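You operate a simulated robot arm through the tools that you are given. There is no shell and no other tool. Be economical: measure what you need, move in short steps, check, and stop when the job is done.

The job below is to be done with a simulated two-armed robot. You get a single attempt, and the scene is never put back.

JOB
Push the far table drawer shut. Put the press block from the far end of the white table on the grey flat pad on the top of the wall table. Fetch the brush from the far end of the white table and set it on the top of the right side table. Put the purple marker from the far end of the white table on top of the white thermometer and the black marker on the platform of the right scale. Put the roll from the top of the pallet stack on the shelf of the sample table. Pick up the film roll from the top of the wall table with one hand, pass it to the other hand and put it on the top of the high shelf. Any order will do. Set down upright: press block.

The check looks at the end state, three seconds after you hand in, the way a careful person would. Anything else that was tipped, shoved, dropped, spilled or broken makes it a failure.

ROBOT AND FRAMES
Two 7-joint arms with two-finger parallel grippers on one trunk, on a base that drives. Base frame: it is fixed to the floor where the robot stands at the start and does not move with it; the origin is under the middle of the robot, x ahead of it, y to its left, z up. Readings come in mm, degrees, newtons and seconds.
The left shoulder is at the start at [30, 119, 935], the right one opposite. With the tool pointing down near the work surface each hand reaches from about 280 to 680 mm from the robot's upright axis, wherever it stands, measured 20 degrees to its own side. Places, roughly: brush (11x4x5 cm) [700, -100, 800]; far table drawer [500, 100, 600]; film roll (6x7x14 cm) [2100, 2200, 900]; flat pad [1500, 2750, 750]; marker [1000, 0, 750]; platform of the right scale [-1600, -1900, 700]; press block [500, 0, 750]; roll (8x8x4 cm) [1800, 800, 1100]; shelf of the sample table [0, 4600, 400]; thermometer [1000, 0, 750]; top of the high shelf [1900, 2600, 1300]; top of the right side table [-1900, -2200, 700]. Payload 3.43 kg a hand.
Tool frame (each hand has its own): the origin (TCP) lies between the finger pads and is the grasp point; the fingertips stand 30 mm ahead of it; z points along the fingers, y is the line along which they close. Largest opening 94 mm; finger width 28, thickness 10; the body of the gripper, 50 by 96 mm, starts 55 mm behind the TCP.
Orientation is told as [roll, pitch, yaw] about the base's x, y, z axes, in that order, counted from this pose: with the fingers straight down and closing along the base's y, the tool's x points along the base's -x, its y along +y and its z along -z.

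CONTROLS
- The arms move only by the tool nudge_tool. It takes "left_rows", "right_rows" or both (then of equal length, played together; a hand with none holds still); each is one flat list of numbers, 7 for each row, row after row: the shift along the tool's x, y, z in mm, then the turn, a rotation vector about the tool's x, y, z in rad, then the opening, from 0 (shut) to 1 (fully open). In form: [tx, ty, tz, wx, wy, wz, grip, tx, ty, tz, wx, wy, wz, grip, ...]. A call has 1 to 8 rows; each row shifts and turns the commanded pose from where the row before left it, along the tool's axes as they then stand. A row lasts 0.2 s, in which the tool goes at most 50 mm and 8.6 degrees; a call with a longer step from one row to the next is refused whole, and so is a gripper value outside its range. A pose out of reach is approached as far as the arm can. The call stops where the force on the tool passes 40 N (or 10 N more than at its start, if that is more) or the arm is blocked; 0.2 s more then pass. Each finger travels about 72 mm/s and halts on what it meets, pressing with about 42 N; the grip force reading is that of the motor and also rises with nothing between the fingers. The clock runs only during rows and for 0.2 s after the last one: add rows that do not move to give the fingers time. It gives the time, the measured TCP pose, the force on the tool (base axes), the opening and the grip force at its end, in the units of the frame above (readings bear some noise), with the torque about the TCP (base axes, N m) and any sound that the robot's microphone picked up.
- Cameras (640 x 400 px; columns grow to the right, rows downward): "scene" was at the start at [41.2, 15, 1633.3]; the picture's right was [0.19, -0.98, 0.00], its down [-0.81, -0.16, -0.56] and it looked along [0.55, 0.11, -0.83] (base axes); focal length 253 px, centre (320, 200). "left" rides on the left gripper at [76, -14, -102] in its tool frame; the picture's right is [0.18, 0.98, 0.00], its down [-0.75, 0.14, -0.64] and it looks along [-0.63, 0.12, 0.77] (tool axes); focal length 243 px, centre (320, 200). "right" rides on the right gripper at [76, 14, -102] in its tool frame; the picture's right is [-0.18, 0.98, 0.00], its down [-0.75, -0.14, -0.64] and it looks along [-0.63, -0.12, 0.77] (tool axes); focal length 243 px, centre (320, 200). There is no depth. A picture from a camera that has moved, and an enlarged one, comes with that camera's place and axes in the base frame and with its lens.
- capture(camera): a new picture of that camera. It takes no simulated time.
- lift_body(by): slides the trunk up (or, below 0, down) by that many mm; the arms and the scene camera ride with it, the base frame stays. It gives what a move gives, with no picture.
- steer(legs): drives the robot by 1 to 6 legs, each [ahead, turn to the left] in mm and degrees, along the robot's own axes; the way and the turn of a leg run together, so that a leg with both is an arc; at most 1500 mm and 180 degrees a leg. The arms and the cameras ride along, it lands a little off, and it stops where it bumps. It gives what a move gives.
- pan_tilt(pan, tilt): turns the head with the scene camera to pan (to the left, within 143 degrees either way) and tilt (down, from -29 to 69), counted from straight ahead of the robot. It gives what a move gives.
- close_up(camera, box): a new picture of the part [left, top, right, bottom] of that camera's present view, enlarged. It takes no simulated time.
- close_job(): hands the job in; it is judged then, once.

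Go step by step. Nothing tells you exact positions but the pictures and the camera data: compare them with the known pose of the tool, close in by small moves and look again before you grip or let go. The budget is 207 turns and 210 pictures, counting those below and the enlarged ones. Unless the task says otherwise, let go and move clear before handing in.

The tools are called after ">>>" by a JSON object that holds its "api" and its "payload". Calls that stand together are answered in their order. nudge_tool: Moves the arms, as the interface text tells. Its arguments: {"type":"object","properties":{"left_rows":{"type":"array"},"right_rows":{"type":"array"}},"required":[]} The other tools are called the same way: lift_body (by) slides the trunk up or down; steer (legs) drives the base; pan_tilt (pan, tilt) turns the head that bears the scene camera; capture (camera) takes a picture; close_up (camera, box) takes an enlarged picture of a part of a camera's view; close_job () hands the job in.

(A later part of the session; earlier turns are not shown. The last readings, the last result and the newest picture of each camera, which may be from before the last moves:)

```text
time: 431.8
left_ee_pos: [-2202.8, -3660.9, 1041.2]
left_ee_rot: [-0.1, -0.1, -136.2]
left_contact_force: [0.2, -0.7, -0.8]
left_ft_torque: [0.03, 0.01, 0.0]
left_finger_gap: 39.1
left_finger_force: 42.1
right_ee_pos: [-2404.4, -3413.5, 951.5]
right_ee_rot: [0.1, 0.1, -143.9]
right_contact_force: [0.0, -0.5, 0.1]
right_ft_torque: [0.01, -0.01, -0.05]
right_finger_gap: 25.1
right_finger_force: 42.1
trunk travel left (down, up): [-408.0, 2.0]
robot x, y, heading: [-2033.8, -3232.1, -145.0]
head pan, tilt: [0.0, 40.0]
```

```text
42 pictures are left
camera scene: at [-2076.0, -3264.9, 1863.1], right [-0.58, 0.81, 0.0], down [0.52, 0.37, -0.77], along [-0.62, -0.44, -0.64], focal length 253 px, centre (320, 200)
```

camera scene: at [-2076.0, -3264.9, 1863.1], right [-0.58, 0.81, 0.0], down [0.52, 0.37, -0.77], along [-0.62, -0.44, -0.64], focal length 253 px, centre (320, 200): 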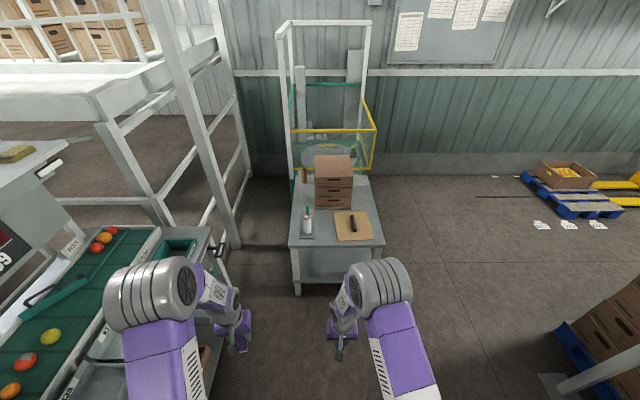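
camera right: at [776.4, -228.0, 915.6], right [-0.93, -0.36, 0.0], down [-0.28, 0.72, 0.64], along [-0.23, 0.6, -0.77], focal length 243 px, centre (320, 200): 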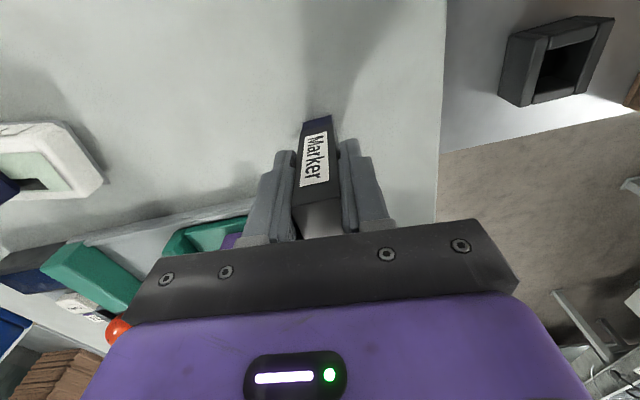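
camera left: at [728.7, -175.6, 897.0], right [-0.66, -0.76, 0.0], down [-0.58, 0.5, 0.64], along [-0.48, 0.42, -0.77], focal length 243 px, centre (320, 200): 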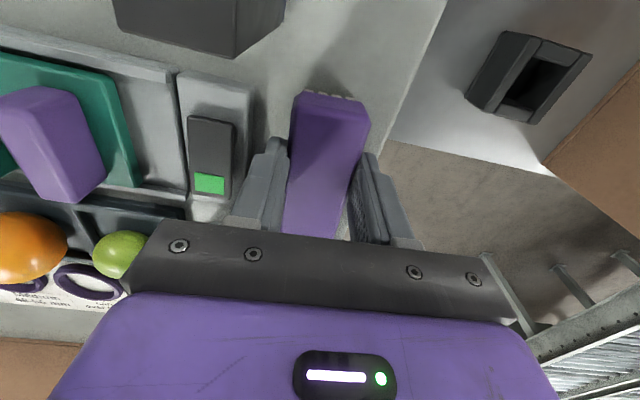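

I turn up beside the right side table and face it from its end.

>>> {"api": "steer", "payload": {"legs": [[0, -88], [730, 0], [0, -90]]}}

>>> {"api": "pan_tilt", "payload": {"pan": 0, "tilt": 45}}

>>> {"api": "capture", "payload": {"camera": "scene"}}

```text
time: 443.3
left_ee_pos: [-2328.0, -2219.5, 1039.9]
left_ee_rot: [-0.1, -0.1, 46.2]
left_contact_force: [-0.2, 0.3, -1.7]
left_ft_torque: [-0.01, 0.03, 0.02]
left_finger_gap: 38.9
left_finger_force: 42.5
right_ee_pos: [-2117.7, -2457.7, 952.2]
right_ee_rot: [0.1, 0.1, 38.5]
right_contact_force: [0.6, -0.9, -0.7]
right_ft_torque: [0.02, -0.01, -0.03]
right_finger_gap: 25.3
right_finger_force: 41.8
trunk travel left (down, up): [-408.0, 2.0]
robot x, y, heading: [-2482.1, -2652.1, 37.7]
head pan, tilt: [0.0, 40.0]
```

```text
time: 444.0
left_ee_pos: [-2328.3, -2217.6, 1041.0]
left_ee_rot: [-0.1, -0.1, 46.2]
left_contact_force: [0.4, -0.5, -1.0]
left_ft_torque: [-0.03, 0.01, -0.01]
left_finger_gap: 38.8
left_finger_force: 42.1
right_ee_pos: [-2117.1, -2456.9, 951.0]
right_ee_rot: [0.1, 0.1, 38.6]
right_contact_force: [-0.1, 0.1, -0.3]
right_ft_torque: [-0.02, 0.01, 0.02]
right_finger_gap: 24.8
right_finger_force: 41.8
trunk travel left (down, up): [-408.0, 2.0]
robot x, y, heading: [-2482.2, -2656.7, 37.8]
head pan, tilt: [0.0, 45.0]
```

```text
41 pictures are left
camera scene: at [-2438.8, -2619.2, 1855.9], right [0.61, -0.79, 0.0], down [-0.56, -0.43, -0.71], along [0.56, 0.43, -0.71], focal length 253 px, centre (320, 200)
```

scene: 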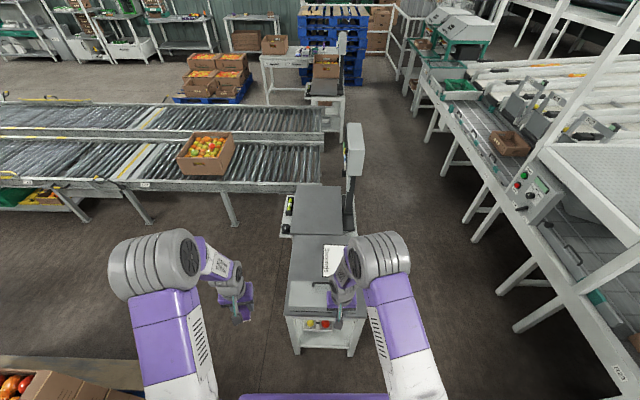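

The side table and, behind it, the scale platform lie straight ahead. I zoom in to choose a free spot for the brush.

>>> {"api": "close_up", "payload": {"camera": "scene", "box": [230, 170, 390, 270]}}

>>> {"api": "capture", "payload": {"camera": "right"}}

```text
4.00 times, centred on (310, 220) of scene
camera zoom: at [-2438.8, -2619.2, 1855.9], right [0.61, -0.79, 0.0], down [-0.56, -0.43, -0.71], along [0.56, 0.43, -0.71], focal length 1012 px, centre (360, 120)
```

zoom: 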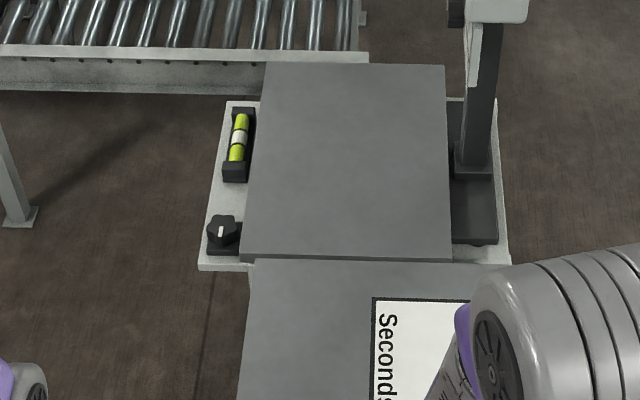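

```text
39 pictures are left
camera right: at [-2185.3, -2493.1, 1055.5], right [-0.47, 0.88, 0.0], down [0.68, 0.36, 0.64], along [0.57, 0.3, -0.77], focal length 243 px, centre (320, 200)
```

right: 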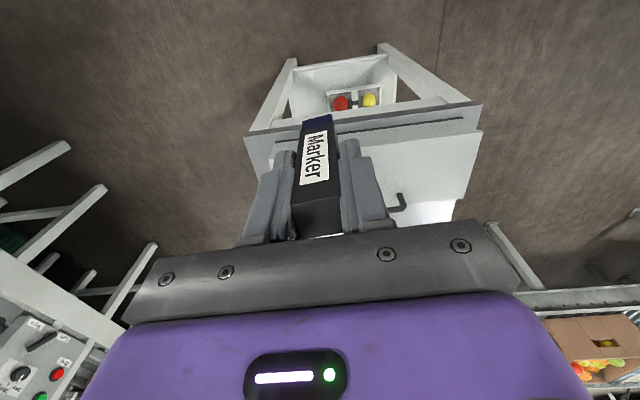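

The side table's front strip is free; the brush goes to about [-1896, -2111]. I drive 200 mm closer, lower the trunk a bit and move the left hand there.

>>> {"api": "nudge_tool", "payload": {"right_rows": [0, 0, -45, 0, 0, 0, 0, 0, 0, -45, 0, 0, 0, 0]}}

>>> {"api": "steer", "payload": {"legs": [[200, 0]]}}

>>> {"api": "lift_body", "payload": {"by": -100}}

>>> {"api": "capture", "payload": {"camera": "left"}}

```text
time: 444.6
left_ee_pos: [-2329.1, -2218.5, 1040.5]
left_ee_rot: [-0.1, -0.2, 46.2]
left_contact_force: [-0.2, -0.3, -0.8]
left_ft_torque: [-0.02, 0.01, 0.0]
left_finger_gap: 39.2
left_finger_force: 42.0
right_ee_pos: [-2117.1, -2457.4, 1041.8]
right_ee_rot: [0.0, 0.1, 38.6]
right_contact_force: [-0.5, 0.4, 0.1]
right_ft_torque: [-0.02, -0.02, -0.02]
right_finger_gap: 25.0
right_finger_force: 41.6
trunk travel left (down, up): [-408.0, 2.0]
robot x, y, heading: [-2477.7, -2651.1, 37.6]
head pan, tilt: [0.0, 45.0]
```

```text
time: 446.2
left_ee_pos: [-2171.7, -2096.6, 1040.5]
left_ee_rot: [-0.1, -0.1, 46.1]
left_contact_force: [-0.8, 0.4, -1.1]
left_ft_torque: [-0.05, 0.03, 0.05]
left_finger_gap: 39.2
left_finger_force: 42.3
right_ee_pos: [-1961.8, -2336.0, 1042.5]
right_ee_rot: [0.1, 0.0, 38.5]
right_contact_force: [0.4, 0.5, -0.5]
right_ft_torque: [-0.02, 0.0, -0.02]
right_finger_gap: 24.9
right_finger_force: 42.0
trunk travel left (down, up): [-408.0, 2.0]
robot x, y, heading: [-2323.3, -2532.1, 37.6]
head pan, tilt: [0.0, 45.0]
```

```text
time: 447.5
left_ee_pos: [-2173.3, -2096.4, 939.8]
left_ee_rot: [-0.2, -0.1, 46.1]
left_contact_force: [0.2, -0.5, -0.6]
left_ft_torque: [-0.02, 0.0, -0.02]
left_finger_gap: 38.9
left_finger_force: 42.4
right_ee_pos: [-1962.0, -2335.8, 942.2]
right_ee_rot: [0.1, 0.1, 38.5]
right_contact_force: [0.0, 0.7, -0.6]
right_ft_torque: [-0.01, 0.0, 0.01]
right_finger_gap: 25.2
right_finger_force: 42.0
trunk travel left (down, up): [-308.0, 102.0]
robot x, y, heading: [-2323.5, -2529.8, 37.3]
head pan, tilt: [0.0, 45.0]
```

```text
38 pictures are left
camera left: at [-2214.7, -2164.3, 1043.5], right [-0.84, 0.55, 0.0], down [0.42, 0.64, 0.64], along [0.35, 0.54, -0.77], focal length 243 px, centre (320, 200)
```

left: 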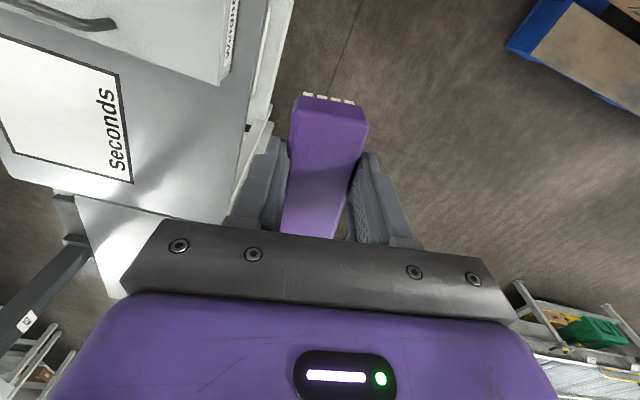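

I move the left hand over the strip between the sheet and the table's edge.

>>> {"api": "nudge_tool", "payload": {"left_rows": [-30, -34.3, 0, 0, 0, 0, 0, -30, -34.3, 0, 0, 0, 0, 0, -30, -34.3, 0, 0, 0, 0, 0, -30, -34.3, 0, 0, 0, 0, 0, -30, -34.3, 0, 0, 0, 0, 0, -30, -34.3, 0, 0, 0, 0, 0, 0, 0, 45, 0, 0, 0, 0, 0, 0, 45, 0, 0, 0, 0]}}

>>> {"api": "capture", "payload": {"camera": "left"}}

>>> {"api": "capture", "payload": {"camera": "scene"}}

```text
time: 449.3
left_ee_pos: [-1898.9, -2110.0, 849.9]
left_ee_rot: [-0.1, 0.0, 46.2]
left_contact_force: [-0.6, 0.3, -0.8]
left_ft_torque: [-0.02, 0.05, -0.01]
left_finger_gap: 39.0
left_finger_force: 42.2
right_ee_pos: [-1959.9, -2334.9, 941.4]
right_ee_rot: [0.1, 0.2, 38.5]
right_contact_force: [-0.1, -0.1, -0.1]
right_ft_torque: [-0.02, -0.03, -0.03]
right_finger_gap: 24.9
right_finger_force: 42.0
trunk travel left (down, up): [-308.0, 102.0]
robot x, y, heading: [-2324.0, -2527.7, 37.8]
head pan, tilt: [0.0, 45.0]
```

```text
37 pictures are left
camera left: at [-1941.2, -2177.0, 953.2], right [-0.84, 0.55, 0.0], down [0.42, 0.64, 0.64], along [0.35, 0.54, -0.77], focal length 243 px, centre (320, 200)
```

left: 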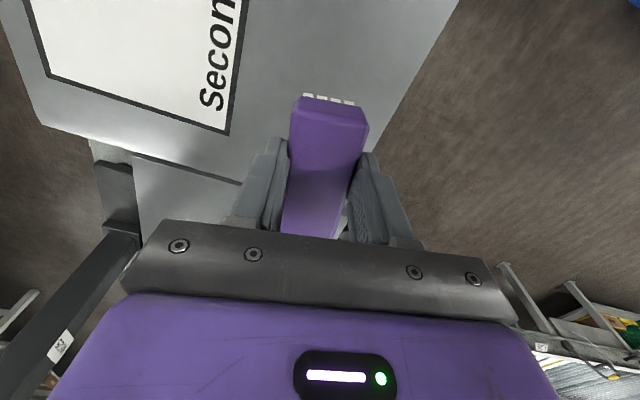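

```text
36 pictures are left
camera scene: at [-2281.8, -2497.7, 1755.8], right [0.61, -0.79, 0.0], down [-0.56, -0.43, -0.71], along [0.56, 0.43, -0.71], focal length 253 px, centre (320, 200)
```

scene: 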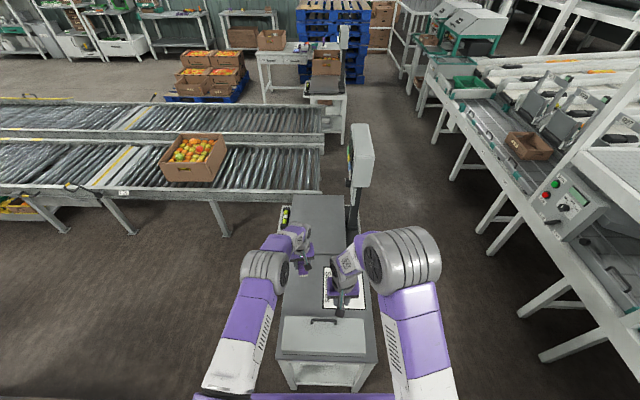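

Well placed over the table. I lower to near the surface, then to contact.

>>> {"api": "nudge_tool", "payload": {"left_rows": [0, 0, 40, 0, 0, 0, 0, 0, 0, 35, 0, 0, 0, 0, 0, 0, 8, 0, 0, 0, 0]}}

>>> {"api": "nudge_tool", "payload": {"left_rows": [0, 0, 5, 0, 0, 0, 0, 0, 0, 5, 0, 0, 0, 0, 0, 0, 4, 0, 0, 0, 0]}}

```text
time: 450.1
left_ee_pos: [-1900.0, -2111.5, 768.5]
left_ee_rot: [-0.1, 0.0, 46.1]
left_contact_force: [-1.0, 0.4, -0.4]
left_ft_torque: [0.02, 0.02, 0.0]
left_finger_gap: 39.0
left_finger_force: 42.0
right_ee_pos: [-1961.0, -2335.3, 941.9]
right_ee_rot: [0.1, 0.1, 38.5]
right_contact_force: [0.1, -0.6, -0.7]
right_ft_torque: [-0.01, -0.01, 0.0]
right_finger_gap: 25.1
right_finger_force: 42.1
trunk travel left (down, up): [-308.0, 102.0]
robot x, y, heading: [-2327.1, -2530.9, 37.8]
head pan, tilt: [0.0, 45.0]
```

```text
time: 450.9
left_ee_pos: [-1898.7, -2108.7, 754.5]
left_ee_rot: [-0.1, 0.0, 46.2]
left_contact_force: [0.3, 0.3, -1.7]
left_ft_torque: [-0.01, 0.0, 0.02]
left_finger_gap: 38.8
left_finger_force: 42.1
right_ee_pos: [-1960.6, -2336.5, 941.9]
right_ee_rot: [0.2, 0.1, 38.6]
right_contact_force: [-0.2, 0.5, -0.4]
right_ft_torque: [0.03, -0.02, -0.03]
right_finger_gap: 25.1
right_finger_force: 41.9
trunk travel left (down, up): [-308.0, 102.0]
robot x, y, heading: [-2324.2, -2530.1, 37.9]
head pan, tilt: [0.0, 45.0]
```

No contact yet; continuing down in small steps.

>>> {"api": "nudge_tool", "payload": {"left_rows": [0, 0, 4, 0, 0, 0, 0, 0, 0, 4, 0, 0, 0, 0]}}

>>> {"api": "nudge_tool", "payload": {"left_rows": [0, 0, 4, 0, 0, 0, 0, 0, 0, 4, 0, 0, 0, 0]}}

>>> {"api": "close_up", "payload": {"camera": "left", "box": [200, 60, 440, 210]}}

```text
time: 451.5
left_ee_pos: [-1897.9, -2108.8, 746.9]
left_ee_rot: [-0.1, -0.1, 46.2]
left_contact_force: [-0.2, -0.1, -0.3]
left_ft_torque: [-0.04, 0.01, 0.02]
left_finger_gap: 39.0
left_finger_force: 41.7
right_ee_pos: [-1959.9, -2336.6, 941.8]
right_ee_rot: [0.0, 0.2, 38.5]
right_contact_force: [-1.0, -0.6, 0.0]
right_ft_torque: [-0.01, -0.04, -0.01]
right_finger_gap: 25.2
right_finger_force: 42.2
trunk travel left (down, up): [-308.0, 102.0]
robot x, y, heading: [-2326.0, -2531.6, 37.8]
head pan, tilt: [0.0, 45.0]
```

```text
time: 452.1
left_ee_pos: [-1898.6, -2111.2, 737.5]
left_ee_rot: [-0.2, 0.0, 46.2]
left_contact_force: [0.6, -0.4, -1.1]
left_ft_torque: [-0.02, 0.0, 0.0]
left_finger_gap: 39.2
left_finger_force: 42.3
right_ee_pos: [-1959.8, -2335.2, 941.8]
right_ee_rot: [0.1, 0.1, 38.5]
right_contact_force: [0.5, -0.1, 0.2]
right_ft_torque: [0.0, 0.01, -0.02]
right_finger_gap: 25.3
right_finger_force: 41.9
trunk travel left (down, up): [-308.0, 102.0]
robot x, y, heading: [-2328.1, -2528.5, 38.1]
head pan, tilt: [0.0, 45.0]
```

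```text
2.67 times, centred on (320, 135) of left
camera zoom: at [-1941.6, -2177.8, 841.4], right [-0.84, 0.55, 0.0], down [0.42, 0.64, 0.64], along [0.35, 0.54, -0.77], focal length 647 px, centre (320, 373)
```

zoom: 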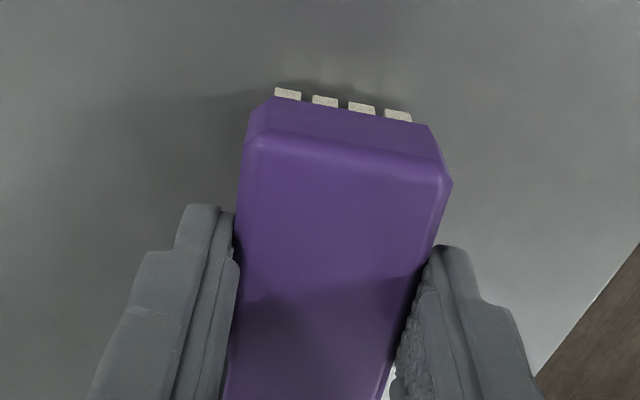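

Nearly there; a few more millimetres.

>>> {"api": "nudge_tool", "payload": {"left_rows": [0, 0, 3, 0, 0, 0, 0, 0, 0, 3, 0, 0, 0, 0]}}

>>> {"api": "nudge_tool", "payload": {"left_rows": [0, 0, 3, 0, 0, 0, 0, 0, 0, 3, 0, 0, 0, 0]}}

```text
time: 452.7
left_ee_pos: [-1899.8, -2111.3, 735.3]
left_ee_rot: [-0.2, -0.1, 46.1]
left_contact_force: [0.2, 0.7, -1.0]
left_ft_torque: [0.0, 0.02, 0.0]
left_finger_gap: 38.9
left_finger_force: 41.3
left hand out of reach, approached as far as the arm can: row 1
right_ee_pos: [-1960.8, -2335.5, 941.6]
right_ee_rot: [0.1, 0.1, 38.5]
right_contact_force: [-0.4, 0.3, 0.6]
right_ft_torque: [0.02, -0.01, -0.01]
right_finger_gap: 25.1
right_finger_force: 42.0
trunk travel left (down, up): [-308.0, 102.0]
robot x, y, heading: [-2324.5, -2533.9, 37.7]
head pan, tilt: [0.0, 45.0]
```

```text
time: 453.3
left_ee_pos: [-1900.2, -2111.7, 734.3]
left_ee_rot: [-0.1, -0.2, 46.2]
left_contact_force: [1.2, -0.5, 3.0]
left_ft_torque: [0.26, -0.23, -0.06]
left_finger_gap: 38.9
left_finger_force: 41.9
left hand out of reach, approached as far as the arm can: row 2
right_ee_pos: [-1960.5, -2335.3, 942.5]
right_ee_rot: [0.1, 0.1, 38.5]
right_contact_force: [-0.2, 0.3, 0.2]
right_ft_torque: [0.0, -0.02, 0.0]
right_finger_gap: 24.9
right_finger_force: 42.0
trunk travel left (down, up): [-308.0, 102.0]
robot x, y, heading: [-2324.2, -2530.8, 38.1]
head pan, tilt: [0.0, 45.0]
```

First contact, at the arm's reach limit. I lower the trunk 4 mm to seat it, then release and lift.

>>> {"api": "lift_body", "payload": {"by": -3}}

>>> {"api": "nudge_tool", "payload": {"left_rows": [0, 0, 0, 0, 0, 0, 0.5, 0, 0, 0, 0, 0, 0, 0.65, 0, 0, 0, 0, 0, 0, 0.7, 0, 0, -20, 0, 0, 0, 0.7, 0, 0, -40, 0, 0, 0, 0.8, 0, 0, -45, 0, 0, 0, 1, 0, 0, -45, 0, 0, 0, 1]}}

>>> {"api": "capture", "payload": {"camera": "left"}}

```text
time: 453.8
left_ee_pos: [-1901.2, -2111.1, 735.4]
left_ee_rot: [-0.1, -0.5, 46.2]
left_contact_force: [-2.6, -1.6, 26.5]
left_ft_torque: [-0.39, 0.61, -0.03]
left_finger_gap: 38.8
left_finger_force: 41.8
right_ee_pos: [-1961.9, -2336.0, 940.1]
right_ee_rot: [0.1, 0.1, 38.5]
right_contact_force: [0.1, -1.3, -1.0]
right_ft_torque: [-0.01, 0.02, -0.03]
right_finger_gap: 25.1
right_finger_force: 41.7
trunk travel left (down, up): [-305.0, 105.0]
robot x, y, heading: [-2324.8, -2531.8, 37.8]
head pan, tilt: [0.0, 45.0]
```

```text
time: 455.4
left_ee_pos: [-1902.6, -2111.4, 881.2]
left_ee_rot: [-0.2, -0.1, 46.2]
left_contact_force: [-0.2, 0.3, 0.0]
left_ft_torque: [0.03, 0.01, -0.02]
left_finger_gap: 94.0
left_finger_force: 0.1
right_ee_pos: [-1960.4, -2334.2, 939.8]
right_ee_rot: [0.1, 0.2, 38.6]
right_contact_force: [0.8, 0.3, -1.5]
right_ft_torque: [0.04, 0.0, 0.03]
right_finger_gap: 24.9
right_finger_force: 42.0
trunk travel left (down, up): [-305.0, 105.0]
robot x, y, heading: [-2325.9, -2530.9, 37.9]
head pan, tilt: [0.0, 45.0]
```

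```text
34 pictures are left
camera left: at [-1944.5, -2179.7, 984.3], right [-0.84, 0.55, 0.0], down [0.42, 0.64, 0.64], along [0.35, 0.54, -0.77], focal length 243 px, centre (320, 200)
```

left: 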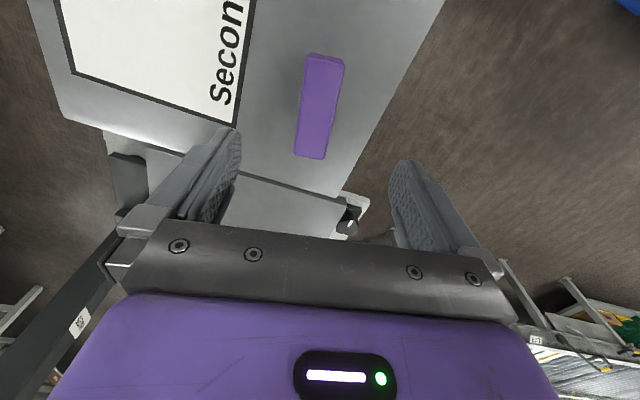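

The brush lies on the right side table. I retract the left hand, then drive round to the lane side for the scale.

>>> {"api": "lift_body", "payload": {"by": 100}}

>>> {"api": "nudge_tool", "payload": {"left_rows": [35, 30, 0, 0, 0, 0, 1, 35, 30, 0, 0, 0, 0, 1, 35, 30, 0, 0, 0, 0, 1, 35, 30, 0, 0, 0, 0, 1, 35, 30, 0, 0, 0, 0, 1]}}

>>> {"api": "steer", "payload": {"legs": [[-200, 0], [0, 89], [316, 0], [0, -63], [1300, 0], [0, -117]]}}

>>> {"api": "pan_tilt", "payload": {"pan": 0, "tilt": 50}}

>>> {"api": "capture", "payload": {"camera": "scene"}}

```text
time: 456.8
left_ee_pos: [-1901.0, -2111.7, 980.5]
left_ee_rot: [0.0, -0.1, 46.3]
left_contact_force: [-0.4, -1.0, -0.3]
left_ft_torque: [-0.01, -0.06, -0.02]
left_finger_gap: 94.0
left_finger_force: 0.1
right_ee_pos: [-1960.7, -2334.7, 1039.0]
right_ee_rot: [0.1, 0.2, 38.4]
right_contact_force: [-0.3, -0.3, -0.6]
right_ft_torque: [0.02, 0.03, -0.01]
right_finger_gap: 25.6
right_finger_force: 42.2
trunk travel left (down, up): [-405.0, 5.0]
robot x, y, heading: [-2323.1, -2530.1, 37.9]
head pan, tilt: [0.0, 45.0]
```

```text
time: 458.0
left_ee_pos: [-2132.9, -2134.5, 980.8]
left_ee_rot: [-0.2, -0.1, 46.1]
left_contact_force: [0.2, -0.1, 0.6]
left_ft_torque: [0.01, 0.0, 0.06]
left_finger_gap: 94.1
left_finger_force: 0.1
right_ee_pos: [-1961.1, -2334.9, 1038.6]
right_ee_rot: [0.0, 0.2, 38.5]
right_contact_force: [0.3, -0.5, -0.3]
right_ft_torque: [0.01, -0.02, 0.0]
right_finger_gap: 24.9
right_finger_force: 41.6
trunk travel left (down, up): [-405.0, 5.0]
robot x, y, heading: [-2325.8, -2532.3, 37.8]
head pan, tilt: [0.0, 45.0]
```

```text
time: 478.8
left_ee_pos: [-1709.5, -1413.5, 980.3]
left_ee_rot: [-0.1, -0.1, -42.9]
left_contact_force: [-0.6, 0.5, 0.1]
left_ft_torque: [0.03, -0.03, 0.01]
left_finger_gap: 94.3
left_finger_force: 0.0
right_ee_pos: [-1906.6, -1586.9, 1039.2]
right_ee_rot: [0.1, 0.0, -50.6]
right_contact_force: [-0.3, 0.1, -0.5]
right_ft_torque: [-0.01, 0.02, -0.01]
right_finger_gap: 25.0
right_finger_force: 41.8
trunk travel left (down, up): [-405.0, 5.0]
robot x, y, heading: [-2107.5, -1223.6, -51.5]
head pan, tilt: [0.0, 45.0]
```

```text
time: 479.4
left_ee_pos: [-1709.6, -1413.1, 980.4]
left_ee_rot: [-0.2, -0.1, -42.9]
left_contact_force: [-0.7, 0.0, 0.9]
left_ft_torque: [0.0, 0.01, -0.03]
left_finger_gap: 94.0
left_finger_force: 0.0
right_ee_pos: [-1906.5, -1586.8, 1038.6]
right_ee_rot: [0.1, 0.1, -50.7]
right_contact_force: [0.1, 0.7, -0.2]
right_ft_torque: [0.0, -0.01, -0.01]
right_finger_gap: 25.2
right_finger_force: 42.0
trunk travel left (down, up): [-405.0, 5.0]
robot x, y, heading: [-2104.9, -1224.1, -51.2]
head pan, tilt: [0.0, 50.0]
```

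```text
33 pictures are left
camera scene: at [-2076.6, -1261.4, 1846.0], right [-0.78, -0.63, 0.0], down [-0.48, 0.6, -0.64], along [0.4, -0.5, -0.77], focal length 253 px, centre (320, 200)
```

scene: 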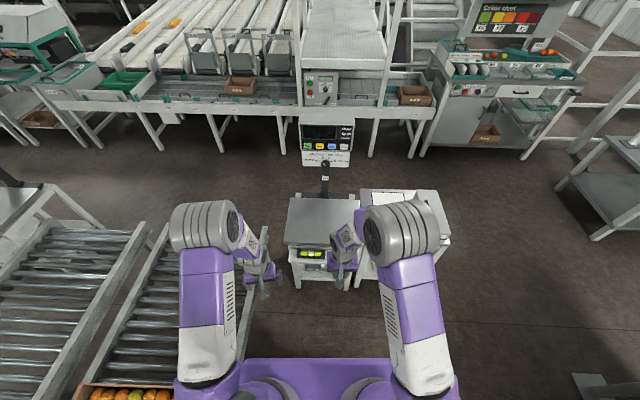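

The scale platform is straight ahead, empty, with its display beyond. I drive 330 mm closer.

>>> {"api": "steer", "payload": {"legs": [[330, 0]]}}

>>> {"api": "capture", "payload": {"camera": "right"}}

>>> {"api": "capture", "payload": {"camera": "scene"}}

```text
time: 481.6
left_ee_pos: [-1501.9, -1672.7, 980.2]
left_ee_rot: [-0.2, -0.1, -42.9]
left_contact_force: [0.7, 0.5, -0.6]
left_ft_torque: [0.0, 0.02, 0.02]
left_finger_gap: 94.1
left_finger_force: 0.0
right_ee_pos: [-1701.1, -1846.8, 1039.4]
right_ee_rot: [0.1, 0.0, -50.8]
right_contact_force: [-0.7, -0.6, -0.1]
right_ft_torque: [-0.01, 0.03, -0.01]
right_finger_gap: 25.0
right_finger_force: 42.4
trunk travel left (down, up): [-405.0, 5.0]
robot x, y, heading: [-1900.5, -1485.7, -51.7]
head pan, tilt: [0.0, 50.0]
```

```text
32 pictures are left
camera right: at [-1737.4, -1778.1, 1142.9], right [0.88, 0.48, 0.0], down [0.37, -0.67, 0.64], along [0.31, -0.56, -0.77], focal length 243 px, centre (320, 200)
```

right: 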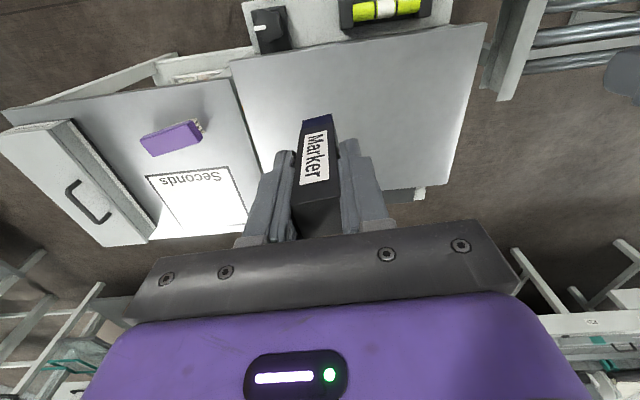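

```text
31 pictures are left
camera scene: at [-1869.6, -1520.4, 1846.0], right [-0.78, -0.62, 0.0], down [-0.48, 0.6, -0.64], along [0.4, -0.5, -0.77], focal length 253 px, centre (320, 200)
```

scene: 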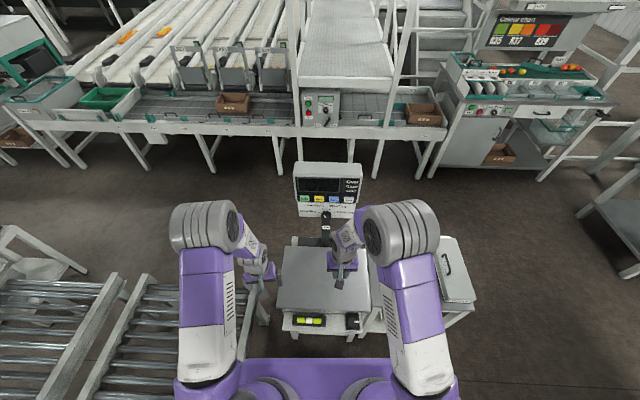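

The platform's centre is [-1601, -1913]. I move the marker over it and lower part way.

>>> {"api": "nudge_tool", "payload": {"right_rows": [-27, 9, 0, 0, 0, 0, 0, -27, 9, 0, 0, 0, 0, 0, -27, 8, 0, 0, 0, 0, 0, 0, 0, 45, 0, 0, 0, 0, 0, 0, 45, 0, 0, 0, 0, 0, 0, 45, 0, 0, 0, 0, 0, 0, 30, 0, 0, 0, 0]}}

>>> {"api": "capture", "payload": {"camera": "right"}}

>>> {"api": "close_up", "payload": {"camera": "scene", "box": [260, 200, 420, 300]}}

```text
time: 483.2
left_ee_pos: [-1502.3, -1674.2, 980.7]
left_ee_rot: [0.0, 0.0, -43.0]
left_contact_force: [-0.6, -0.8, 0.3]
left_ft_torque: [0.01, 0.02, -0.06]
left_finger_gap: 94.1
left_finger_force: 0.1
right_ee_pos: [-1627.2, -1892.6, 873.2]
right_ee_rot: [0.0, 0.0, -50.8]
right_contact_force: [-0.5, -0.2, -0.3]
right_ft_torque: [0.0, -0.02, -0.03]
right_finger_gap: 25.4
right_finger_force: 41.5
trunk travel left (down, up): [-405.0, 5.0]
robot x, y, heading: [-1904.0, -1485.0, -51.3]
head pan, tilt: [0.0, 50.0]
```

```text
30 pictures are left
camera right: at [-1665.4, -1824.1, 977.7], right [0.88, 0.48, 0.0], down [0.37, -0.67, 0.64], along [0.31, -0.56, -0.77], focal length 243 px, centre (320, 200)
```

right: 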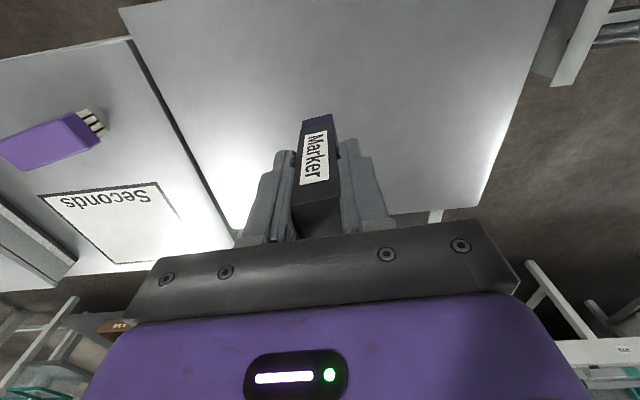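

```text
4.00 times, centred on (340, 250) of scene
camera zoom: at [-1869.4, -1520.7, 1845.9], right [-0.78, -0.62, 0.0], down [-0.48, 0.6, -0.64], along [0.4, -0.5, -0.77], focal length 1012 px, centre (240, 0)
```

zoom: 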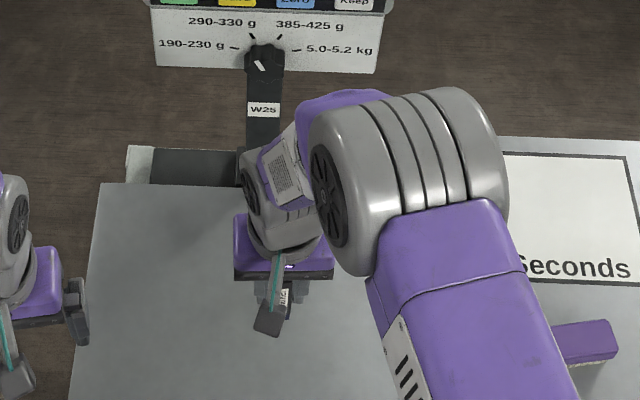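

Positioned over the platform. I lower toward contact.

>>> {"api": "nudge_tool", "payload": {"right_rows": [0, 0, 20, 0, 0, 0, 0, 0, 0, 15, 0, 0, 0, 0, 0, 0, 6, 0, 0, 0, 0, 0, 0, 6, 0, 0, 0, 0]}}

>>> {"api": "close_up", "payload": {"camera": "right", "box": [200, 60, 440, 210]}}

```text
time: 484.2
left_ee_pos: [-1502.3, -1672.7, 979.4]
left_ee_rot: [-0.1, -0.1, -43.0]
left_contact_force: [-0.2, -0.1, -0.2]
left_ft_torque: [-0.03, -0.01, -0.01]
left_finger_gap: 94.0
left_finger_force: 0.1
right_ee_pos: [-1628.5, -1891.5, 826.5]
right_ee_rot: [0.0, 0.1, -50.7]
right_contact_force: [0.1, -0.2, -0.7]
right_ft_torque: [0.01, -0.01, 0.01]
right_finger_gap: 25.2
right_finger_force: 41.7
trunk travel left (down, up): [-405.0, 5.0]
robot x, y, heading: [-1901.8, -1482.2, -51.3]
head pan, tilt: [0.0, 50.0]
```

```text
2.67 times, centred on (320, 135) of right
camera zoom: at [-1666.3, -1824.1, 930.3], right [0.88, 0.48, 0.0], down [0.37, -0.67, 0.64], along [0.31, -0.56, -0.77], focal length 647 px, centre (320, 373)
```

zoom: 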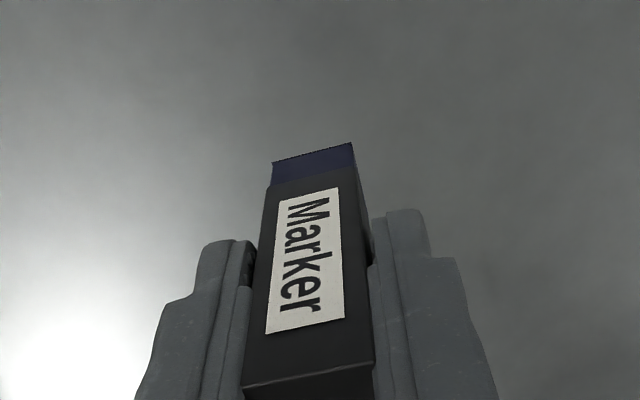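

No contact yet; small steps on.

>>> {"api": "nudge_tool", "payload": {"right_rows": [0, 0, 5, 0, 0, 0, 0, 0, 0, 5, 0, 0, 0, 0, 0, 0, 4, 0, 0, 0, 0]}}

>>> {"api": "nudge_tool", "payload": {"right_rows": [0, 0, 4, 0, 0, 0, 0, 0, 0, 4, 0, 0, 0, 0]}}

>>> {"api": "close_up", "payload": {"camera": "right", "box": [200, 60, 440, 210]}}

```text
time: 485.0
left_ee_pos: [-1502.3, -1673.0, 980.7]
left_ee_rot: [-0.1, 0.0, -43.0]
left_contact_force: [-0.8, 0.4, -0.3]
left_ft_torque: [0.01, 0.0, -0.01]
left_finger_gap: 93.7
left_finger_force: 0.0
right_ee_pos: [-1628.1, -1892.0, 813.0]
right_ee_rot: [0.1, 0.0, -50.6]
right_contact_force: [1.0, 0.0, -0.9]
right_ft_torque: [-0.02, 0.0, -0.02]
right_finger_gap: 24.8
right_finger_force: 42.0
trunk travel left (down, up): [-405.0, 5.0]
robot x, y, heading: [-1899.3, -1484.7, -51.4]
head pan, tilt: [0.0, 50.0]
```

```text
time: 485.6
left_ee_pos: [-1502.4, -1672.6, 981.8]
left_ee_rot: [-0.1, -0.2, -43.1]
left_contact_force: [0.3, 0.0, -0.1]
left_ft_torque: [0.0, 0.0, 0.0]
left_finger_gap: 94.0
left_finger_force: 0.1
right_ee_pos: [-1629.7, -1892.3, 804.6]
right_ee_rot: [0.1, 0.1, -50.6]
right_contact_force: [-0.3, 0.2, -1.2]
right_ft_torque: [-0.01, 0.0, 0.0]
right_finger_gap: 25.1
right_finger_force: 42.1
trunk travel left (down, up): [-405.0, 5.0]
robot x, y, heading: [-1896.7, -1486.4, -51.3]
head pan, tilt: [0.0, 50.0]
```

```text
2.67 times, centred on (320, 135) of right
camera zoom: at [-1666.1, -1823.9, 908.6], right [0.88, 0.48, 0.0], down [0.37, -0.67, 0.64], along [0.31, -0.56, -0.77], focal length 647 px, centre (320, 373)
```

zoom: 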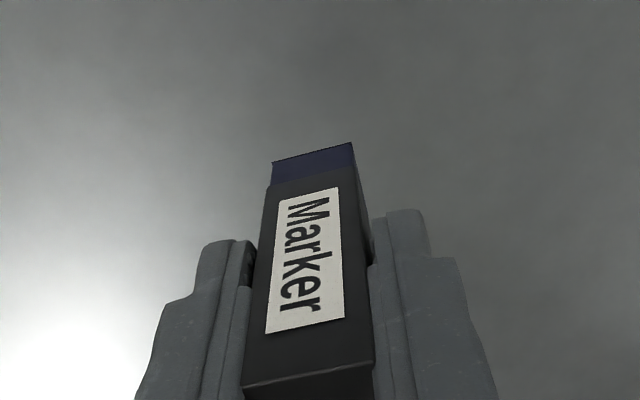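

Still no contact shadow; continuing.

>>> {"api": "nudge_tool", "payload": {"right_rows": [0, 0, 4, 0, 0, 0, 0, 0, 0, 4, 0, 0, 0, 0, 0, 0, 4, 0, 0, 0, 0]}}

>>> {"api": "nudge_tool", "payload": {"right_rows": [0, 0, 4, 0, 0, 0, 0, 0, 0, 4, 0, 0, 0, 0]}}

>>> {"api": "capture", "payload": {"camera": "right"}}

```text
time: 486.4
left_ee_pos: [-1501.9, -1673.3, 981.0]
left_ee_rot: [-0.1, -0.1, -43.1]
left_contact_force: [-0.1, 0.1, 0.3]
left_ft_torque: [0.01, -0.01, 0.02]
left_finger_gap: 94.0
left_finger_force: 0.0
right_ee_pos: [-1629.6, -1893.8, 793.7]
right_ee_rot: [0.0, 0.2, -50.7]
right_contact_force: [-1.0, -0.1, -0.5]
right_ft_torque: [0.0, 0.0, 0.02]
right_finger_gap: 25.0
right_finger_force: 42.4
trunk travel left (down, up): [-405.0, 5.0]
robot x, y, heading: [-1899.3, -1485.1, -51.7]
head pan, tilt: [0.0, 50.0]
```

```text
time: 487.0
left_ee_pos: [-1502.2, -1672.8, 980.4]
left_ee_rot: [-0.2, -0.2, -43.0]
left_contact_force: [-0.3, -0.7, -0.4]
left_ft_torque: [0.01, -0.01, 0.01]
left_finger_gap: 93.9
left_finger_force: 0.1
right_ee_pos: [-1629.4, -1891.6, 784.7]
right_ee_rot: [0.1, 0.1, -50.7]
right_contact_force: [-0.3, 0.5, -1.5]
right_ft_torque: [0.0, -0.02, -0.01]
right_finger_gap: 25.1
right_finger_force: 41.4
trunk travel left (down, up): [-405.0, 5.0]
robot x, y, heading: [-1904.8, -1483.3, -51.5]
head pan, tilt: [0.0, 50.0]
```

```text
26 pictures are left
camera right: at [-1666.2, -1823.7, 888.7], right [0.88, 0.48, 0.0], down [0.37, -0.67, 0.64], along [0.31, -0.56, -0.77], focal length 243 px, centre (320, 200)
```

right: 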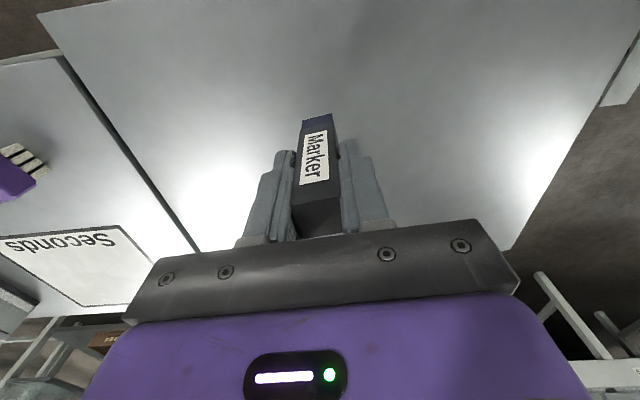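

The platform should be near 690–700 mm; about 20 mm to go.

>>> {"api": "nudge_tool", "payload": {"right_rows": [0, 0, 5, 0, 0, 0, 0, 0, 0, 5, 0, 0, 0, 0]}}

>>> {"api": "nudge_tool", "payload": {"right_rows": [0, 0, 4, 0, 0, 0, 0, 0, 0, 4, 0, 0, 0, 0]}}

>>> {"api": "nudge_tool", "payload": {"right_rows": [0, 0, 3, 0, 0, 0, 0, 0, 0, 3, 0, 0, 0, 0]}}

```text
time: 487.6
left_ee_pos: [-1502.1, -1674.3, 980.8]
left_ee_rot: [-0.1, -0.1, -42.9]
left_contact_force: [0.5, -0.7, -0.3]
left_ft_torque: [0.02, -0.01, 0.01]
left_finger_gap: 93.9
left_finger_force: 0.0
right_ee_pos: [-1628.6, -1889.9, 775.6]
right_ee_rot: [0.1, 0.1, -50.7]
right_contact_force: [0.0, 0.8, -0.1]
right_ft_torque: [0.0, 0.01, 0.03]
right_finger_gap: 25.1
right_finger_force: 42.3
trunk travel left (down, up): [-405.0, 5.0]
robot x, y, heading: [-1898.9, -1483.4, -51.2]
head pan, tilt: [0.0, 50.0]
```

```text
time: 488.2
left_ee_pos: [-1502.2, -1673.6, 980.7]
left_ee_rot: [-0.2, -0.1, -42.9]
left_contact_force: [-0.9, -0.1, -0.6]
left_ft_torque: [0.02, 0.0, 0.02]
left_finger_gap: 94.0
left_finger_force: 0.1
right_ee_pos: [-1629.3, -1890.7, 767.7]
right_ee_rot: [0.0, 0.2, -50.6]
right_contact_force: [0.5, 0.3, -0.8]
right_ft_torque: [-0.02, 0.02, 0.03]
right_finger_gap: 25.0
right_finger_force: 41.8
trunk travel left (down, up): [-405.0, 5.0]
robot x, y, heading: [-1898.2, -1479.8, -51.3]
head pan, tilt: [0.0, 50.0]
```

```text
time: 488.8
left_ee_pos: [-1502.9, -1672.0, 980.4]
left_ee_rot: [-0.2, -0.3, -43.0]
left_contact_force: [0.4, 0.6, 0.4]
left_ft_torque: [-0.02, 0.03, -0.01]
left_finger_gap: 93.9
left_finger_force: 0.0
right_ee_pos: [-1629.8, -1890.6, 761.1]
right_ee_rot: [0.0, 0.3, -50.6]
right_contact_force: [0.1, 0.6, -0.7]
right_ft_torque: [0.01, 0.0, 0.03]
right_finger_gap: 25.1
right_finger_force: 42.2
trunk travel left (down, up): [-405.0, 5.0]
robot x, y, heading: [-1903.0, -1484.9, -51.6]
head pan, tilt: [0.0, 50.0]
```

Bottom at about 694; continuing.

>>> {"api": "nudge_tool", "payload": {"right_rows": [0, 0, 3, 0, 0, 0, 0, 0, 0, 3, 0, 0, 0, 0]}}

>>> {"api": "nudge_tool", "payload": {"right_rows": [0, 0, 3, 0, 0, 0, 0, 0, 0, 3, 0, 0, 0, 0]}}

>>> {"api": "capture", "payload": {"camera": "right"}}

```text
time: 489.4
left_ee_pos: [-1502.8, -1673.6, 980.6]
left_ee_rot: [-0.1, 0.0, -43.0]
left_contact_force: [-0.7, -0.1, -0.6]
left_ft_torque: [0.04, -0.02, 0.0]
left_finger_gap: 93.9
left_finger_force: 0.1
right_ee_pos: [-1629.1, -1891.5, 755.5]
right_ee_rot: [0.1, 0.2, -50.8]
right_contact_force: [-0.2, -1.3, -0.3]
right_ft_torque: [0.04, 0.02, 0.03]
right_finger_gap: 25.1
right_finger_force: 42.2
trunk travel left (down, up): [-405.0, 5.0]
robot x, y, heading: [-1902.5, -1480.3, -51.3]
head pan, tilt: [0.0, 50.0]
```

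```text
time: 490.0
left_ee_pos: [-1505.3, -1671.3, 982.2]
left_ee_rot: [-0.2, -0.2, -43.0]
left_contact_force: [-0.1, -0.7, 0.3]
left_ft_torque: [0.01, 0.0, -0.02]
left_finger_gap: 94.0
left_finger_force: 0.1
right_ee_pos: [-1629.1, -1890.4, 751.8]
right_ee_rot: [0.1, -0.1, -50.7]
right_contact_force: [-5.7, 5.6, 28.1]
right_ft_torque: [0.4, 0.41, 0.02]
right_finger_gap: 25.1
right_finger_force: 42.1
trunk travel left (down, up): [-405.0, 5.0]
robot x, y, heading: [-1900.2, -1479.3, -51.0]
head pan, tilt: [0.0, 50.0]
```

```text
25 pictures are left
camera right: at [-1666.8, -1822.7, 855.2], right [0.88, 0.48, 0.0], down [0.37, -0.67, 0.64], along [0.31, -0.56, -0.77], focal length 243 px, centre (320, 200)
```

right: 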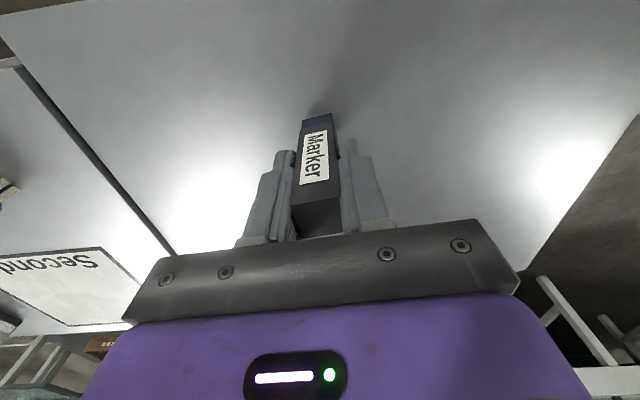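

Contact (28 N). I ease off, open slowly, and lift straight up.

>>> {"api": "nudge_tool", "payload": {"right_rows": [0, 0, -2, 0, 0, 0, 0, 0, 0, -1, 0, 0, 0, 0, 0, 0, 0, 0, 0, 0, 0.3, 0, 0, 0, 0, 0, 0, 0.45, 0, 0, 0, 0, 0, 0, 0.65, 0, 0, 0, 0, 0, 0, 0.75]}}

>>> {"api": "lift_body", "payload": {"by": 5}}

>>> {"api": "nudge_tool", "payload": {"right_rows": [0, 0, -30, 0, 0, 0, 0.75, 0, 0, -40, 0, 0, 0, 0.75, 0, 0, -45, 0, 0, 0, 0.75, 0, 0, -45, 0, 0, 0, 1, 40, 0, -20, 0, 0, 0, 1]}}

>>> {"api": "capture", "payload": {"camera": "right"}}

>>> {"api": "close_up", "payload": {"camera": "scene", "box": [260, 200, 420, 300]}}

```text
time: 491.4
left_ee_pos: [-1501.4, -1672.7, 980.8]
left_ee_rot: [-0.1, 0.0, -43.0]
left_contact_force: [-0.5, -0.5, 0.5]
left_ft_torque: [-0.02, -0.03, 0.0]
left_finger_gap: 94.0
left_finger_force: 0.1
right_ee_pos: [-1628.4, -1891.4, 752.6]
right_ee_rot: [0.0, 0.1, -50.7]
right_contact_force: [0.4, 0.6, 0.5]
right_ft_torque: [0.04, 0.02, 0.0]
right_finger_gap: 70.8
right_finger_force: 0.0
trunk travel left (down, up): [-405.0, 5.0]
robot x, y, heading: [-1899.7, -1481.5, -51.2]
head pan, tilt: [0.0, 50.0]
```

```text
time: 491.9
left_ee_pos: [-1502.5, -1672.9, 985.7]
left_ee_rot: [-0.1, -0.1, -43.0]
left_contact_force: [0.8, -0.8, -0.3]
left_ft_torque: [0.03, 0.0, 0.0]
left_finger_gap: 93.8
left_finger_force: 0.1
right_ee_pos: [-1629.1, -1890.1, 757.0]
right_ee_rot: [0.1, 0.1, -50.7]
right_contact_force: [-0.8, 0.1, 0.8]
right_ft_torque: [0.04, -0.01, 0.03]
right_finger_gap: 70.5
right_finger_force: 0.0
trunk travel left (down, up): [-410.0, 0.0]
robot x, y, heading: [-1902.0, -1482.8, -51.2]
head pan, tilt: [0.0, 50.0]
```

```text
time: 493.1
left_ee_pos: [-1503.3, -1672.5, 987.4]
left_ee_rot: [-0.2, -0.2, -43.0]
left_contact_force: [-0.4, 0.0, 0.3]
left_ft_torque: [0.0, -0.03, 0.0]
left_finger_gap: 94.1
left_finger_force: 0.0
right_ee_pos: [-1654.4, -1860.2, 939.5]
right_ee_rot: [0.1, 0.1, -50.7]
right_contact_force: [0.5, -0.2, -0.5]
right_ft_torque: [0.0, -0.01, 0.02]
right_finger_gap: 94.0
right_finger_force: 0.1
trunk travel left (down, up): [-410.0, 0.0]
robot x, y, heading: [-1898.0, -1485.4, -51.4]
head pan, tilt: [0.0, 50.0]
```

```text
24 pictures are left
camera right: at [-1691.6, -1791.5, 1041.7], right [0.88, 0.48, 0.0], down [0.37, -0.67, 0.64], along [0.31, -0.56, -0.77], focal length 243 px, centre (320, 200)
```

right: 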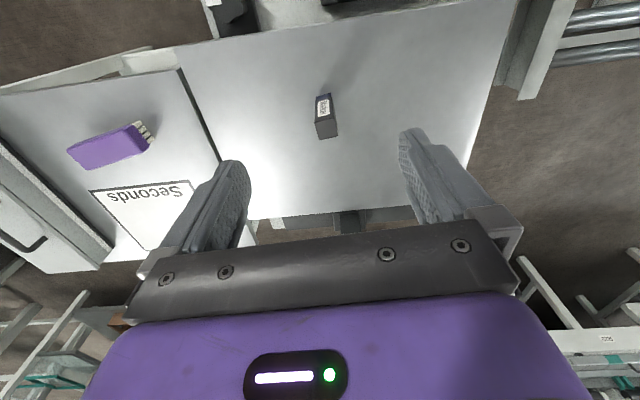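

```text
4.00 times, centred on (340, 250) of scene
camera zoom: at [-1870.6, -1518.5, 1851.0], right [-0.78, -0.62, 0.0], down [-0.48, 0.6, -0.64], along [0.4, -0.5, -0.77], focal length 1012 px, centre (240, 0)
```

zoom: 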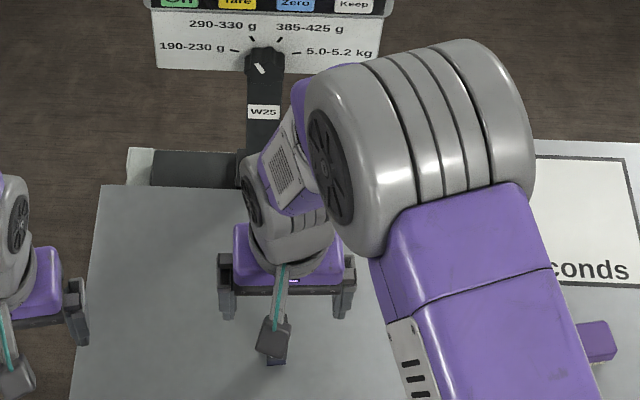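

The black marker stands on the scale and the brush lies on the side table. I reverse clear and take one last look.

>>> {"api": "steer", "payload": {"legs": [[-250, 0]]}}

>>> {"api": "close_up", "payload": {"camera": "scene", "box": [240, 160, 440, 285]}}

>>> {"api": "pan_tilt", "payload": {"pan": 100, "tilt": 20}}

>>> {"api": "capture", "payload": {"camera": "scene"}}

```text
time: 495.0
left_ee_pos: [-1658.5, -1478.2, 984.9]
left_ee_rot: [-0.1, -0.1, -43.1]
left_contact_force: [0.0, 0.2, 0.7]
left_ft_torque: [0.0, 0.04, 0.01]
left_finger_gap: 94.2
left_finger_force: 0.0
right_ee_pos: [-1809.3, -1666.2, 937.9]
right_ee_rot: [0.1, 0.1, -50.8]
right_contact_force: [-0.2, -0.1, 0.0]
right_ft_torque: [0.01, 0.01, 0.02]
right_finger_gap: 94.0
right_finger_force: 0.0
trunk travel left (down, up): [-410.0, 0.0]
robot x, y, heading: [-2055.8, -1288.4, -51.9]
head pan, tilt: [0.0, 50.0]
```

```text
3.20 times, centred on (340, 222) of scene
camera zoom: at [-2025.1, -1325.4, 1850.9], right [-0.78, -0.62, 0.0], down [-0.48, 0.6, -0.64], along [0.4, -0.5, -0.77], focal length 810 px, centre (256, 128)
```

zoom: 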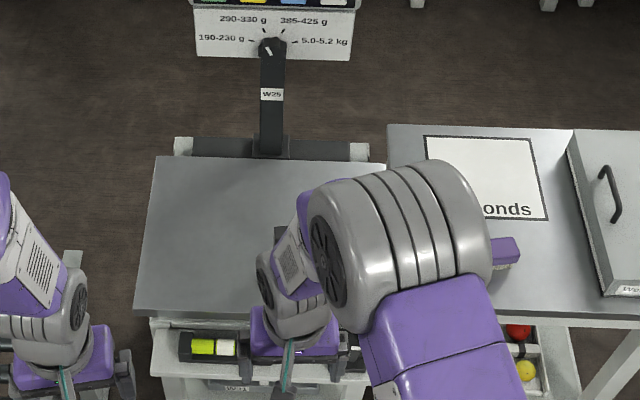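

```text
time: 496.7
left_ee_pos: [-1657.8, -1478.9, 986.0]
left_ee_rot: [0.0, -0.1, -43.0]
left_contact_force: [-0.3, -0.1, 0.2]
left_ft_torque: [-0.01, 0.01, 0.05]
left_finger_gap: 93.9
left_finger_force: 0.1
right_ee_pos: [-1810.4, -1666.7, 937.1]
right_ee_rot: [0.1, 0.1, -50.8]
right_contact_force: [-0.3, -0.6, -0.5]
right_ft_torque: [0.0, -0.03, 0.01]
right_finger_gap: 93.8
right_finger_force: 0.1
trunk travel left (down, up): [-410.0, 0.0]
robot x, y, heading: [-2056.0, -1287.1, -51.5]
head pan, tilt: [100.0, 20.0]
```

```text
21 pictures are left
camera scene: at [-2011.3, -1195.5, 1896.5], right [0.75, -0.66, 0.0], down [-0.23, -0.26, -0.94], along [0.62, 0.7, -0.34], focal length 253 px, centre (320, 200)
```

scene: 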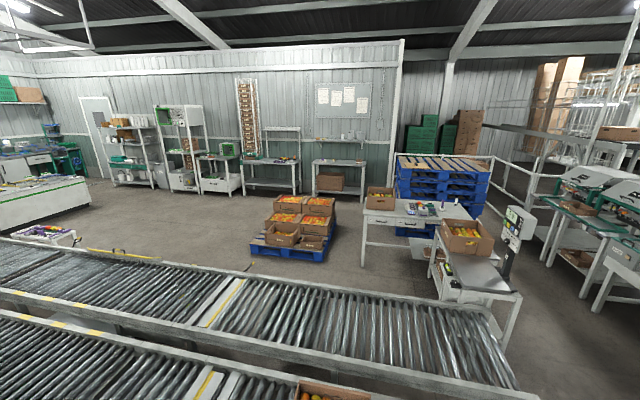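

From here I can check the white table and high shelf at a distance.

>>> {"api": "close_up", "payload": {"camera": "scene", "box": [350, 180, 470, 255]}}

>>> {"api": "close_up", "payload": {"camera": "scene", "box": [290, 110, 400, 180]}}

>>> {"api": "capture", "payload": {"camera": "right"}}

```text
5.33 times, centred on (410, 218) of scene
camera zoom: at [-2011.3, -1195.5, 1896.5], right [0.75, -0.66, 0.0], down [-0.23, -0.26, -0.94], along [0.62, 0.7, -0.34], focal length 1350 px, centre (-160, 107)
```

zoom: 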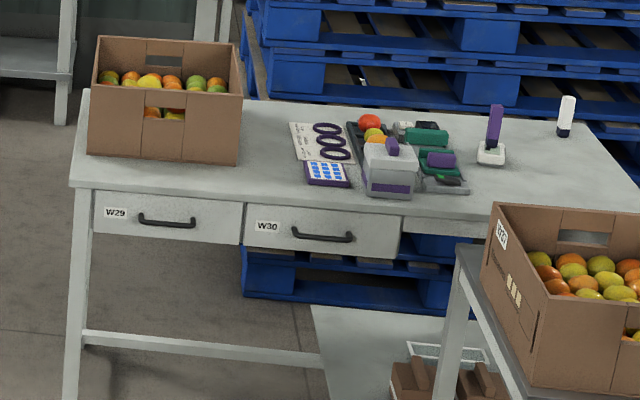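

```text
5.71 times, centred on (345, 145) of scene
camera zoom: at [-2011.3, -1195.5, 1896.5], right [0.75, -0.66, 0.0], down [-0.23, -0.26, -0.94], along [0.62, 0.7, -0.34], focal length 1446 px, centre (177, 514)
```

zoom: 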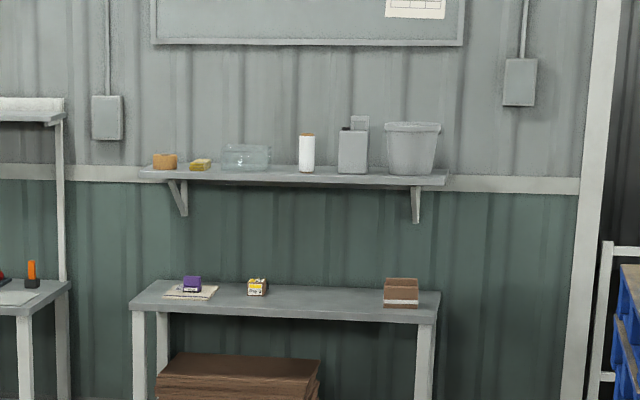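

```text
18 pictures are left
camera right: at [-1846.5, -1598.1, 1040.8], right [0.88, 0.48, 0.0], down [0.37, -0.67, 0.64], along [0.31, -0.56, -0.77], focal length 243 px, centre (320, 200)
```

right: 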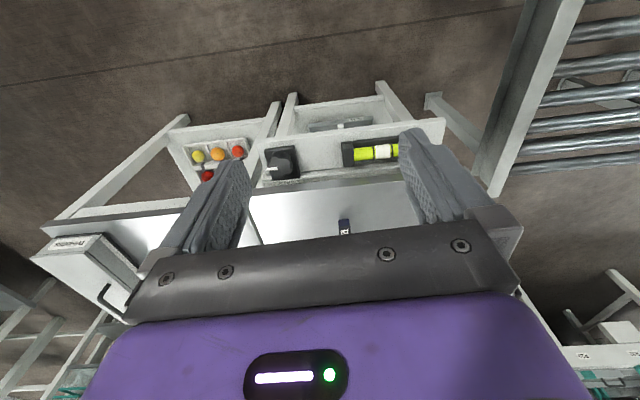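

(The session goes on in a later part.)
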